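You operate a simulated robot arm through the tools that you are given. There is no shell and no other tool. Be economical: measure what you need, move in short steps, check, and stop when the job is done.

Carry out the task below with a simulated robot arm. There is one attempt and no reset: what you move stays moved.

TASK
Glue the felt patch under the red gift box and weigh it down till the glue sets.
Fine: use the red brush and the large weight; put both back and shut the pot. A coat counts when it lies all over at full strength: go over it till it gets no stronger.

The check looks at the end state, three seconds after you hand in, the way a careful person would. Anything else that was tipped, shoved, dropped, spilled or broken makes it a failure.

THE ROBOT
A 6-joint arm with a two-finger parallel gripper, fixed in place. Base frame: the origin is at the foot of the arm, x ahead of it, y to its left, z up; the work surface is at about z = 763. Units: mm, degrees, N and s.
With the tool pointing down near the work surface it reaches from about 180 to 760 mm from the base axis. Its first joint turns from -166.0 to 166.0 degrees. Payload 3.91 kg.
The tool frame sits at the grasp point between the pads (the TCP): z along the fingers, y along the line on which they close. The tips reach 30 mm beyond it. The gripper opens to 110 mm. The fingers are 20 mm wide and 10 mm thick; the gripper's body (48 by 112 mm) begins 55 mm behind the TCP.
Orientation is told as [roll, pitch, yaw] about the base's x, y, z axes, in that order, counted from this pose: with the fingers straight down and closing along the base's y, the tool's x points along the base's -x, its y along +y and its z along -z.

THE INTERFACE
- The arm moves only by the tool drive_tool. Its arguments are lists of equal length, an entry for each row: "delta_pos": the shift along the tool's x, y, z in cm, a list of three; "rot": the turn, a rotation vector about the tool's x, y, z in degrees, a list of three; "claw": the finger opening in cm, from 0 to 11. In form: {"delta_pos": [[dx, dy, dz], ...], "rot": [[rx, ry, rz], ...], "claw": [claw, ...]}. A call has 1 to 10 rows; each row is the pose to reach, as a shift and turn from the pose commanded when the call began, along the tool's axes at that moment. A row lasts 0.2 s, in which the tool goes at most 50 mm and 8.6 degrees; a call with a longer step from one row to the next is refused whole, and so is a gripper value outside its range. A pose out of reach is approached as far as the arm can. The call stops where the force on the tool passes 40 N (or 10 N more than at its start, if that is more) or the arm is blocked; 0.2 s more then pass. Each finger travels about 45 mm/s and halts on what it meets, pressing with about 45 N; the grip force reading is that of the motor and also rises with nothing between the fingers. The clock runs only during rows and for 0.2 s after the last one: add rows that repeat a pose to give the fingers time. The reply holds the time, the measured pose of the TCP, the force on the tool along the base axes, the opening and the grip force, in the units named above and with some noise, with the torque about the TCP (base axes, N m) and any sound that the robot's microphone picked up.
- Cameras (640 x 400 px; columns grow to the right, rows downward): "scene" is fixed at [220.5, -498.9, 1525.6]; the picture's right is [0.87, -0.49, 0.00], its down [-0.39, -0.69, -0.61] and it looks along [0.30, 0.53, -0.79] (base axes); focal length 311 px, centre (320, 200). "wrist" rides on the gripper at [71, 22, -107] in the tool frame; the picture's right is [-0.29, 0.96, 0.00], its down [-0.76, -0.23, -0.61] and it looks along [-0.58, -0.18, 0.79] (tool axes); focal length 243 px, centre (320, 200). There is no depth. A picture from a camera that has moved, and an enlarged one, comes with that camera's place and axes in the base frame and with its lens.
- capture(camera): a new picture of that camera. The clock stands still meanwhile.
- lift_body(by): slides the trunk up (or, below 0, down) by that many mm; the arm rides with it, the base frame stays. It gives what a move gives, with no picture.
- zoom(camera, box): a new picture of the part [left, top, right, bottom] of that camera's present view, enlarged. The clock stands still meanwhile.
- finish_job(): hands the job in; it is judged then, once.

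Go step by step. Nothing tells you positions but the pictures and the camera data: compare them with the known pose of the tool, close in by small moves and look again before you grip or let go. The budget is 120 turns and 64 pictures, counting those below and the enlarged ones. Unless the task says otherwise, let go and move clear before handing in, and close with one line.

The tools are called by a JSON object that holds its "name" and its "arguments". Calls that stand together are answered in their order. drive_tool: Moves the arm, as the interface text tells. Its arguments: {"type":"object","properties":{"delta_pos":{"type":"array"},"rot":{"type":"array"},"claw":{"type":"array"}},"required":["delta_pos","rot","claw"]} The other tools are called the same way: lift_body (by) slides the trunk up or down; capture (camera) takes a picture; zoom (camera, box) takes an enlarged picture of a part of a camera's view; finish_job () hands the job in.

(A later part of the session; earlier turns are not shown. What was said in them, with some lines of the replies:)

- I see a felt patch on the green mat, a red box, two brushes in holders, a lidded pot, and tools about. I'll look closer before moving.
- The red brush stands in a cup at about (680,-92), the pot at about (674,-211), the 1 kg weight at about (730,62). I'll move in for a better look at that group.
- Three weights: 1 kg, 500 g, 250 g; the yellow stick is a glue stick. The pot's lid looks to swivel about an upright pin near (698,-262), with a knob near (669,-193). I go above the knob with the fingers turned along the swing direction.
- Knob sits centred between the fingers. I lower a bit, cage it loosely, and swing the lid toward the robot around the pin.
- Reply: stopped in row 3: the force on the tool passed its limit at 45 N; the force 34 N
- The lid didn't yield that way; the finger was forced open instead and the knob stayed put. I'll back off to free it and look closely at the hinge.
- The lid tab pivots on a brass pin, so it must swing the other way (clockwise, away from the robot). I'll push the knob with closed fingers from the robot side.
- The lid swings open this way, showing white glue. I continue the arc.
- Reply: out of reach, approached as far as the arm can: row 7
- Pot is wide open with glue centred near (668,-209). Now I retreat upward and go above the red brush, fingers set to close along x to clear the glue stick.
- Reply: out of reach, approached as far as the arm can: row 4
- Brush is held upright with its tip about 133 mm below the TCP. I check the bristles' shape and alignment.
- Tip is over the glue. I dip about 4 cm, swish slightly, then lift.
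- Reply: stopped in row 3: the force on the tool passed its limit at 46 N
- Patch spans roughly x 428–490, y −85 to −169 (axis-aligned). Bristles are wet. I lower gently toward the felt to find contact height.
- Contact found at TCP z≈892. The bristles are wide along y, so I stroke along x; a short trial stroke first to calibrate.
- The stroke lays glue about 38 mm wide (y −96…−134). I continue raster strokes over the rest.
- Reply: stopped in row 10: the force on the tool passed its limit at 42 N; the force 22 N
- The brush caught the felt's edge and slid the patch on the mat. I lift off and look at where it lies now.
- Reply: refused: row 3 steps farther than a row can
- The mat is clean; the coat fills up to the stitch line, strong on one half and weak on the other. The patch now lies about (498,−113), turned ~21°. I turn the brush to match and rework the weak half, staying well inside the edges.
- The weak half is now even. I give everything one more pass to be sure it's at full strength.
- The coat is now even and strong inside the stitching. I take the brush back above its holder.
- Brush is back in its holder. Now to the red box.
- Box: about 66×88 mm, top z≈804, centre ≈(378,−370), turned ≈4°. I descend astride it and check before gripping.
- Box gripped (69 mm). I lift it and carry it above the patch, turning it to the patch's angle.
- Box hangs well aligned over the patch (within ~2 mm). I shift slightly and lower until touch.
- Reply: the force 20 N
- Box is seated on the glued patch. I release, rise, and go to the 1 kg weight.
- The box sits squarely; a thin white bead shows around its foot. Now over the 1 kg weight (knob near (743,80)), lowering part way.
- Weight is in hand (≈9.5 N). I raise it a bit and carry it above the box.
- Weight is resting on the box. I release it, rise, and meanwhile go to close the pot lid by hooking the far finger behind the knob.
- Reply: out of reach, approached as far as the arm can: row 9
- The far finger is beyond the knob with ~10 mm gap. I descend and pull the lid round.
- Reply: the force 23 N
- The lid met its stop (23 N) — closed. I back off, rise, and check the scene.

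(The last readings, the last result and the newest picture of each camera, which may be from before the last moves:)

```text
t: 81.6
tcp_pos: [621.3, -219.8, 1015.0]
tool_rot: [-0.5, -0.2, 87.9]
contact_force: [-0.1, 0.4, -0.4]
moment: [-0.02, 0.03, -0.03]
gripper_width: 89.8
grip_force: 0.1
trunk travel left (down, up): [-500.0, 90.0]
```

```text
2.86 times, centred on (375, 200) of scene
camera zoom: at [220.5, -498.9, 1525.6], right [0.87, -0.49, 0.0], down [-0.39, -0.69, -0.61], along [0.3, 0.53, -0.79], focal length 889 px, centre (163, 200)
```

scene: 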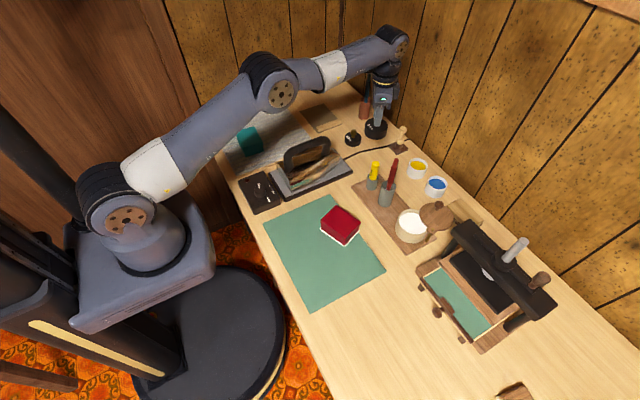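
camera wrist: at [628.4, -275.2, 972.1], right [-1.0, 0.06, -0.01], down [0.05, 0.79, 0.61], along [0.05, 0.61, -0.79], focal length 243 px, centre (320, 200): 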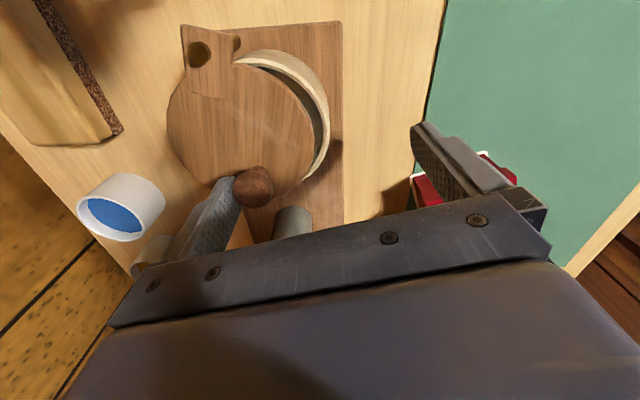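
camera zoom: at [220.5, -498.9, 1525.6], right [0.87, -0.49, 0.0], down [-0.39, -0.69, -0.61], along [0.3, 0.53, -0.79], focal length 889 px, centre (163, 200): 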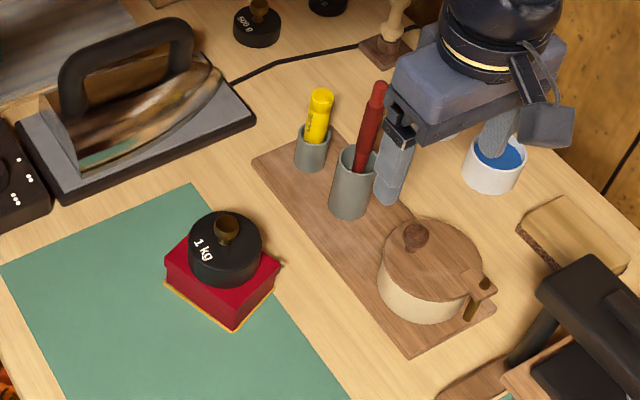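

The lid is shut, brush back, and the bead around the box has changed from white toward amber — the glue is setting. I move above the weight and wait.

{"name": "drive_tool", "arguments": {"delta_pos": [[-1.32, 1.54, 0], [-2.63, 3.07, 0], [-3.95, 4.6, 0], [-5.27, 6.14, 0], [-6.58, 7.68, 0], [-7.9, 9.2, 0], [-9.2, 10.75, 0], [-10.53, 12.28, 0]], "rot": [[0, 0, 8], [0, 0, 16], [0, 0, 24], [0, 0, 32], [0, 0, 40], [0, 0, 48], [0, 0, 56], [0, 0, 64]], "claw": [8, 7, 6, 6, 6, 6, 6, 6]}}

{"name": "drive_tool", "arguments": {"delta_pos": [[0, 0, 0], [0, 0, 0], [0, 0, 0], [0, 0, 0], [0, 0, 0], [0, 0, 0], [0, 0, 0], [0, 0, 0]], "rot": [[0, 0, 8], [0, 0, 16], [0, 0, 24], [0, 0, 32], [0, 0, 40], [0, 0, 48], [0, 0, 54], [0, 0, 58.5]], "claw": [6, 6, 6, 6, 6, 6, 6, 6]}}

{"name": "drive_tool", "arguments": {"delta_pos": [[0, 0, 0], [0, 0, 0], [0, 0, 0], [0, 0, 0], [0, 0, 0], [0, 0, 0], [0, 0, 0], [0, 0, 0], [0, 0, 0], [0, 0, 0]], "rot": [[0, 0, 0], [0, 0, 0], [0, 0, 0], [0, 0, 0], [0, 0, 0], [0, 0, 0], [0, 0, 0], [0, 0, 0], [0, 0, 0], [0, 0, 0]], "claw": [6, 6, 6, 6, 6, 6, 6, 6, 6, 6]}}

{"name": "drive_tool", "arguments": {"delta_pos": [[0, 0, 0], [0, 0, 0], [0, 0, 0], [0, 0, 0], [0, 0, 0], [0, 0, 0], [0, 0, 0], [0, 0, 0], [0, 0, 0], [0, 0, 0]], "rot": [[0, 0, 0], [0, 0, 0], [0, 0, 0], [0, 0, 0], [0, 0, 0], [0, 0, 0], [0, 0, 0], [0, 0, 0], [0, 0, 0], [0, 0, 0]], "claw": [6, 6, 6, 6, 6, 6, 6, 6, 6, 6]}}

{"name": "drive_tool", "arguments": {"delta_pos": [[0, 0, 0], [0, 0, 0], [0, 0, 0], [0, 0, 0], [0, 0, 0], [0, 0, 0], [0, 0, 0], [0, 0, 0], [0, 0, 0], [0, 0, 0]], "rot": [[0, 0, 0], [0, 0, 0], [0, 0, 0], [0, 0, 0], [0, 0, 0], [0, 0, 0], [0, 0, 0], [0, 0, 0], [0, 0, 0], [0, 0, 0]], "claw": [6, 6, 6, 6, 6, 6, 6, 6, 6, 6]}}

{"name": "drive_tool", "arguments": {"delta_pos": [[0, 0, 0], [0, 0, 0], [0, 0, 0], [0, 0, 0], [0, 0, 0], [0, 0, 0], [0, 0, 0], [0, 0, 0], [0, 0, 0], [0, 0, 0]], "rot": [[0, 0, 0], [0, 0, 0], [0, 0, 0], [0, 0, 0], [0, 0, 0], [0, 0, 0], [0, 0, 0], [0, 0, 0], [0, 0, 0], [0, 0, 0]], "claw": [6, 6, 6, 6, 6, 6, 6, 6, 6, 6]}}

{"name": "drive_tool", "arguments": {"delta_pos": [[0, 0, 0], [0, 0, 0], [0, 0, 0], [0, 0, 0], [0, 0, 0], [0, 0, 0], [0, 0, 0], [0, 0, 0], [0, 0, 0], [0, 0, 0]], "rot": [[0, 0, 0], [0, 0, 0], [0, 0, 0], [0, 0, 0], [0, 0, 0], [0, 0, 0], [0, 0, 0], [0, 0, 0], [0, 0, 0], [0, 0, 0]], "claw": [6, 6, 6, 6, 6, 6, 6, 6, 6, 6]}}

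{"name": "zoom", "arguments": {"camera": "scene", "box": [295, 160, 395, 260]}}

```text
t: 83.4
tcp_pos: [502.9, -110.2, 1013.7]
tool_rot: [0.0, -0.7, 23.8]
contact_force: [-0.1, 1.0, 0.4]
moment: [0.0, 0.0, 0.0]
gripper_width: 60.0
grip_force: 0.1
trunk travel left (down, up): [-500.0, 90.0]
```

```text
t: 85.2
tcp_pos: [503.1, -109.5, 1013.7]
tool_rot: [0.4, -0.3, -34.6]
contact_force: [-0.1, -0.2, 0.2]
moment: [0.0, 0.03, 0.01]
gripper_width: 60.2
grip_force: 0.0
trunk travel left (down, up): [-500.0, 90.0]
```

```text
t: 87.4
tcp_pos: [502.2, -108.3, 1012.9]
tool_rot: [0.3, -0.3, -34.5]
contact_force: [-1.4, 0.6, -0.9]
moment: [0.0, -0.02, -0.02]
gripper_width: 60.1
grip_force: 0.0
trunk travel left (down, up): [-500.0, 90.0]
```

```text
t: 89.6
tcp_pos: [502.6, -108.5, 1013.6]
tool_rot: [0.4, -0.3, -34.6]
contact_force: [0.9, -0.8, -0.3]
moment: [0.01, 0.01, 0.0]
gripper_width: 60.0
grip_force: 0.1
trunk travel left (down, up): [-500.0, 90.0]
```

```text
t: 91.8
tcp_pos: [502.7, -108.3, 1013.9]
tool_rot: [0.4, -0.4, -34.4]
contact_force: [0.0, -0.7, -0.1]
moment: [-0.03, 0.0, -0.03]
gripper_width: 60.3
grip_force: 0.2
trunk travel left (down, up): [-500.0, 90.0]
```

```text
t: 94.0
tcp_pos: [502.8, -109.1, 1012.6]
tool_rot: [0.2, -0.3, -34.4]
contact_force: [-0.4, -0.1, -0.2]
moment: [0.0, 0.03, -0.01]
gripper_width: 59.7
grip_force: 0.0
trunk travel left (down, up): [-500.0, 90.0]
```

```text
t: 96.2
tcp_pos: [502.9, -108.6, 1012.6]
tool_rot: [0.5, -0.3, -34.5]
contact_force: [0.0, -0.3, 0.9]
moment: [0.0, -0.01, 0.03]
gripper_width: 60.1
grip_force: 0.1
trunk travel left (down, up): [-500.0, 90.0]
```

```text
4.00 times, centred on (345, 210) of scene
camera zoom: at [220.5, -498.9, 1525.6], right [0.87, -0.49, 0.0], down [-0.39, -0.69, -0.61], along [0.3, 0.53, -0.79], focal length 1245 px, centre (220, 160)
```

zoom: 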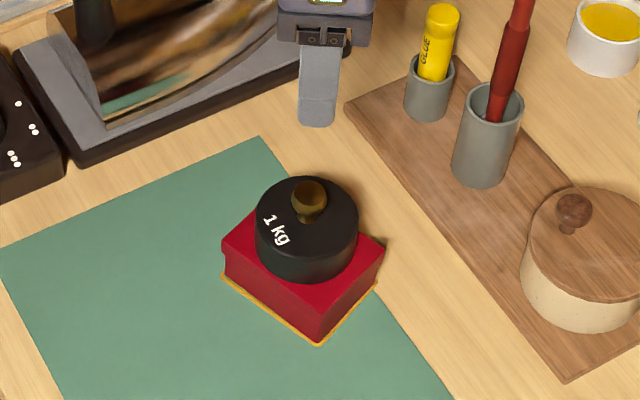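

The bead is amber all round now (set look, unchanged since last view). I wait some more for safety, then regrip the weight.

{"name": "drive_tool", "arguments": {"delta_pos": [[0, 0, 0], [0, 0, 0], [0, 0, 0], [0, 0, 0], [0, 0, 0], [0, 0, 0], [0, 0, 0], [0, 0, 0], [0, 0, 0], [0, 0, 0]], "rot": [[0, 0, 0], [0, 0, 0], [0, 0, 0], [0, 0, 0], [0, 0, 0], [0, 0, 0], [0, 0, 0], [0, 0, 0], [0, 0, 0], [0, 0, 0]], "claw": [6, 6, 6, 6, 6, 6, 6, 6, 6, 6]}}

{"name": "drive_tool", "arguments": {"delta_pos": [[0, 0, 0], [0, 0, 0], [0, 0, 0], [0, 0, 0], [0, 0, 0], [0, 0, 0], [0, 0, 0], [0, 0, 0], [0, 0, 0], [0, 0, 0]], "rot": [[0, 0, 0], [0, 0, 0], [0, 0, 0], [0, 0, 0], [0, 0, 0], [0, 0, 0], [0, 0, 0], [0, 0, 0], [0, 0, 0], [0, 0, 0]], "claw": [6, 6, 6, 6, 6, 6, 6, 6, 6, 6]}}

{"name": "drive_tool", "arguments": {"delta_pos": [[0, 0, 0], [0, 0, 0], [0, 0, 0], [0, 0, 0], [0, 0, 0], [0, 0, 0], [0, 0, 0], [0, 0, 0], [0, 0, 0], [0, 0, 0]], "rot": [[0, 0, 0], [0, 0, 0], [0, 0, 0], [0, 0, 0], [0, 0, 0], [0, 0, 0], [0, 0, 0], [0, 0, 0], [0, 0, 0], [0, 0, 0]], "claw": [6, 6, 6, 6, 6, 6, 6, 6, 6, 6]}}

{"name": "drive_tool", "arguments": {"delta_pos": [[0, 0, 0], [0, 0, 0], [0, 0, 0], [0, 0, 0], [0, 0, 0], [0, 0, 0], [0, 0, 0], [0, 0, 0], [0, 0, 0], [0, 0, 0]], "rot": [[0, 0, 0], [0, 0, 0], [0, 0, 0], [0, 0, 0], [0, 0, 0], [0, 0, 0], [0, 0, 0], [0, 0, 0], [0, 0, 0], [0, 0, 0]], "claw": [6, 6, 6, 6, 6, 6, 6, 6, 6, 6]}}

{"name": "drive_tool", "arguments": {"delta_pos": [[0, 0, 0], [0, 0, 0], [0, 0, 0], [0, 0, 0], [0, 0, 0], [0, 0, 0], [0, 0, 0], [0, 0, 0], [0, 0, 0], [0, 0, 0]], "rot": [[0, 0, 0], [0, 0, 0], [0, 0, 0], [0, 0, 0], [0, 0, 0], [0, 0, 0], [0, 0, 0], [0, 0, 0], [0, 0, 0], [0, 0, 0]], "claw": [6, 6, 6, 6, 6, 6, 6, 6, 6, 6]}}

{"name": "drive_tool", "arguments": {"delta_pos": [[0, 0, 0], [0, 0, 0], [0, 0, 0], [0, 0, 0], [0, 0, 0], [0, 0, 0], [0, 0, 0], [0, 0, 0], [0, 0, 0], [0, 0, 0]], "rot": [[0, 0, 0], [0, 0, 0], [0, 0, 0], [0, 0, 0], [0, 0, 0], [0, 0, 0], [0, 0, 0], [0, 0, 0], [0, 0, 0], [0, 0, 0]], "claw": [6, 6, 6, 6, 6, 6, 6, 6, 6, 6]}}

{"name": "drive_tool", "arguments": {"delta_pos": [[-0.05, -0.1, 4], [-0.05, -0.1, 8], [-0.05, -0.1, 11], [-0.05, -0.1, 12.7], [-0.05, -0.1, 12.7], [-0.05, -0.1, 12.7], [-0.05, -0.1, 12.7], [-0.05, -0.1, 12.7]], "rot": [[0, 0, 0], [0, 0, 0], [0, 0, 0], [0, 0, 0], [0, 0, 0], [0, 0, 0], [0, 0, 0], [0, 0, 0]], "claw": [6, 6, 6, 6, 4, 2, 0, 0]}}

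```text
t: 98.4
tcp_pos: [502.1, -107.4, 1013.0]
tool_rot: [0.5, -0.4, -34.5]
contact_force: [-0.6, -0.9, 0.0]
moment: [-0.01, 0.02, 0.0]
gripper_width: 60.0
grip_force: 0.1
trunk travel left (down, up): [-500.0, 90.0]
```

```text
t: 100.6
tcp_pos: [504.0, -108.9, 1014.2]
tool_rot: [0.3, -0.3, -34.5]
contact_force: [0.0, -0.6, -1.1]
moment: [-0.01, -0.03, -0.02]
gripper_width: 60.1
grip_force: 0.1
trunk travel left (down, up): [-500.0, 90.0]
```

```text
t: 102.8
tcp_pos: [502.8, -108.9, 1014.2]
tool_rot: [0.3, -0.3, -34.5]
contact_force: [-0.3, 0.2, -0.4]
moment: [-0.03, -0.03, -0.02]
gripper_width: 59.8
grip_force: 0.1
trunk travel left (down, up): [-500.0, 90.0]
```

```text
t: 105.0
tcp_pos: [502.0, -108.9, 1012.2]
tool_rot: [0.4, -0.3, -34.6]
contact_force: [-0.2, 0.3, -0.8]
moment: [0.0, -0.03, -0.01]
gripper_width: 60.0
grip_force: 0.1
trunk travel left (down, up): [-500.0, 90.0]
```

```text
t: 107.2
tcp_pos: [502.7, -108.3, 1013.9]
tool_rot: [0.4, -0.3, -34.5]
contact_force: [0.8, 0.1, 0.9]
moment: [0.0, 0.02, 0.0]
gripper_width: 60.0
grip_force: 0.0
trunk travel left (down, up): [-500.0, 90.0]
```

```text
t: 109.4
tcp_pos: [502.8, -108.7, 1014.4]
tool_rot: [0.4, -0.3, -34.4]
contact_force: [-0.2, -0.4, -0.1]
moment: [-0.01, -0.02, -0.03]
gripper_width: 60.0
grip_force: 0.0
trunk travel left (down, up): [-500.0, 90.0]
```

```text
t: 111.2
tcp_pos: [505.4, -110.4, 888.0]
tool_rot: [0.4, -0.4, -34.5]
contact_force: [0.1, -1.8, -0.2]
moment: [-0.13, -0.01, -0.01]
gripper_width: 23.4
grip_force: 44.9
trunk travel left (down, up): [-500.0, 90.0]
```

Weight gripped again. I carry it back to its place by the reverse path.

{"name": "drive_tool", "arguments": {"delta_pos": [[0, 0, -2], [0, 0, -6], [0, 0, -10]], "rot": [[0, 0, 0], [0, 0, 0], [0, 0, 0]], "claw": [0, 0, 0]}}

{"name": "drive_tool", "arguments": {"delta_pos": [[-1.25, 4.18, 0], [-2.5, 8.36, 0], [-3.76, 12.54, 0], [-5.02, 16.72, 0], [-6.27, 20.9, 0], [-7.52, 25.08, 0], [-8.78, 29.2, 0]], "rot": [[0, 0, 0], [0, 0, 0], [0, 0, 0], [0, 0, 0], [0, 0, 0], [0, 0, 0], [0, 0, 0]], "claw": [0, 0, 0, 0, 0, 0, 0]}}

```text
t: 112.0
tcp_pos: [504.3, -111.2, 984.4]
tool_rot: [0.4, -0.2, -34.5]
contact_force: [-0.3, -0.1, -10.1]
moment: [0.0, 0.03, 0.02]
gripper_width: 23.2
grip_force: 45.6
trunk travel left (down, up): [-500.0, 90.0]
```

```text
t: 113.6
tcp_pos: [743.4, 85.2, 985.3]
tool_rot: [0.2, -0.1, -34.6]
contact_force: [0.7, 0.4, -9.6]
moment: [0.01, -0.03, -0.01]
gripper_width: 23.5
grip_force: 45.7
trunk travel left (down, up): [-500.0, 90.0]
```

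{"name": "drive_tool", "arguments": {"delta_pos": [[0, -0.45, 0], [0, -0.45, 4.5], [0, -0.45, 9], [0, -0.45, 12.5], [0, -0.45, 14], [0, -0.45, 14.3]], "rot": [[0, 0, 0], [0, 0, 0], [0, 0, 0], [0, 0, 0], [0, 0, 0], [0, 0, 0]], "claw": [0, 0, 0, 0, 0, 0]}}

{"name": "drive_tool", "arguments": {"delta_pos": [[0, 0, 0.2], [0, 0, 0.3]], "rot": [[0, 0, 0], [0, 0, 0]], "claw": [0, 0]}}

{"name": "drive_tool", "arguments": {"delta_pos": [[0, 0, 0.2], [0, 0, 0.2]], "rot": [[0, 0, 0], [0, 0, 0]], "claw": [0, 0]}}

{"name": "zoom", "arguments": {"camera": "scene", "box": [300, 100, 440, 260]}}

```text
t: 115.0
tcp_pos: [739.5, 77.5, 844.1]
tool_rot: [0.4, -0.3, -34.5]
contact_force: [-0.7, 0.6, -9.5]
moment: [0.0, -0.01, 0.01]
gripper_width: 23.4
grip_force: 45.1
trunk travel left (down, up): [-500.0, 90.0]
```

```text
t: 115.6
tcp_pos: [740.9, 78.9, 840.4]
tool_rot: [0.3, -0.2, -34.6]
contact_force: [-0.3, -0.4, -10.0]
moment: [0.03, -0.02, 0.03]
gripper_width: 23.6
grip_force: 44.8
trunk travel left (down, up): [-500.0, 90.0]
```

```text
t: 116.2
tcp_pos: [740.0, 79.1, 838.3]
tool_rot: [0.3, -0.2, -34.5]
contact_force: [0.3, 0.0, -9.7]
moment: [0.0, -0.01, 0.01]
gripper_width: 23.4
grip_force: 44.7
trunk travel left (down, up): [-500.0, 90.0]
```

```text
2.50 times, centred on (370, 180) of scene
camera zoom: at [220.5, -498.9, 1525.6], right [0.87, -0.49, 0.0], down [-0.39, -0.69, -0.61], along [0.3, 0.53, -0.79], focal length 778 px, centre (195, 250)
```

zoom: 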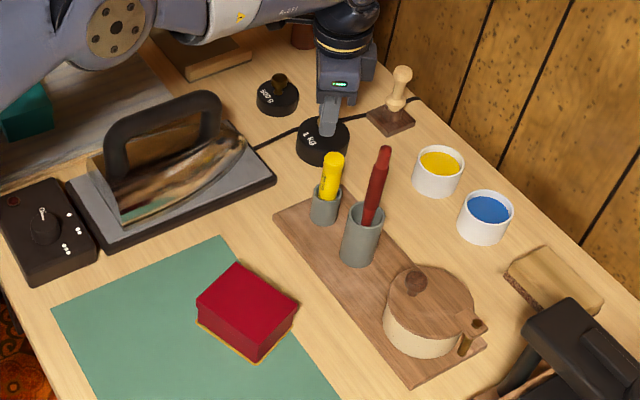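

{"name": "drive_tool", "arguments": {"delta_pos": [[0, 0, 0.15], [0, 0, 0.15]], "rot": [[0, 0, 0], [0, 0, 0]], "claw": [0, 0]}}

{"name": "drive_tool", "arguments": {"delta_pos": [[0, 0, 0.15], [0, 0, 0.15]], "rot": [[0, 0, 0], [0, 0, 0]], "claw": [0, 0]}}

{"name": "drive_tool", "arguments": {"delta_pos": [[0, 0, 0.1], [0, 0, 0.1]], "rot": [[0, 0, 0], [0, 0, 0]], "claw": [0, 0]}}

```text
t: 116.8
tcp_pos: [740.2, 77.8, 840.0]
tool_rot: [0.4, -0.2, -34.5]
contact_force: [-0.9, 0.8, -9.7]
moment: [0.0, 0.0, -0.03]
gripper_width: 23.4
grip_force: 45.1
trunk travel left (down, up): [-500.0, 90.0]
```

```text
t: 117.4
tcp_pos: [740.3, 77.3, 837.7]
tool_rot: [0.4, -0.2, -34.5]
contact_force: [0.2, 0.0, -9.8]
moment: [0.02, 0.0, -0.02]
gripper_width: 23.5
grip_force: 45.4
trunk travel left (down, up): [-500.0, 90.0]
```

```text
t: 118.0
tcp_pos: [739.6, 75.7, 836.8]
tool_rot: [0.5, -0.3, -34.5]
contact_force: [0.4, 0.6, -5.9]
moment: [-0.08, -0.07, 0.0]
gripper_width: 23.3
grip_force: 45.0
trunk travel left (down, up): [-500.0, 90.0]
```

Touching the table (load easing). One more millimetre, then release, rise and move clear.

{"name": "drive_tool", "arguments": {"delta_pos": [[0, 0, 0.1], [0, 0, 0.1], [0, 0, 0.1], [0, 0, 0.1], [0, 0, 0.1], [0, 0, -4], [0, 0, -8.5], [0, 0, -13], [0, 0, -16]], "rot": [[0, 0, 0], [0, 0, 0], [0, 0, 0], [0, 0, 0], [0, 0, 0], [0, 0, 0], [0, 0, 0], [0, 0, 0], [0, 0, 0]], "claw": [0, 3, 6, 6, 6, 6, 6, 6, 6]}}

{"name": "drive_tool", "arguments": {"delta_pos": [[4, 0, -2], [8, 0, -3], [12, 0, -3], [16, 0, -3]], "rot": [[0, 0, 0], [0, 0, 0], [0, 0, 0], [0, 0, 0]], "claw": [6, 6, 6, 6]}}

{"name": "capture", "arguments": {"camera": "scene"}}

```text
t: 120.0
tcp_pos: [736.3, 76.8, 998.1]
tool_rot: [0.4, -0.4, -34.4]
contact_force: [0.5, -0.3, 0.1]
moment: [-0.01, 0.0, 0.0]
gripper_width: 59.8
grip_force: 0.0
trunk travel left (down, up): [-500.0, 90.0]
```

```text
t: 121.0
tcp_pos: [604.4, 166.2, 1024.7]
tool_rot: [0.5, -0.4, -34.5]
contact_force: [-0.5, 0.0, -1.1]
moment: [0.01, 0.01, -0.03]
gripper_width: 59.6
grip_force: 0.1
trunk travel left (down, up): [-500.0, 90.0]
```

```text
1 pictures are left
```

scene: 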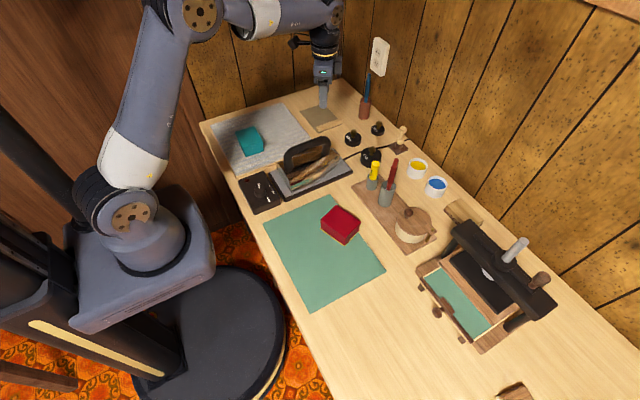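

Everything is where it belongs: the weight and the red brush are back, the pot is shut, and the box sits on its set felt patch. I hand in now.

{"name": "finish_job", "arguments": {}}

```text
The job is handed in.
```

The felt patch is glued under the red box. I held it down with the 1 kg weight for about 38 seconds; the glue edge had turned from white to amber, which I took to mean it had set. The red brush and the weight are back in place and the pot is shut. While I was brushing, the patch slid about 4 cm across the mat and turned about 20°, so the box now stands there at that angle.
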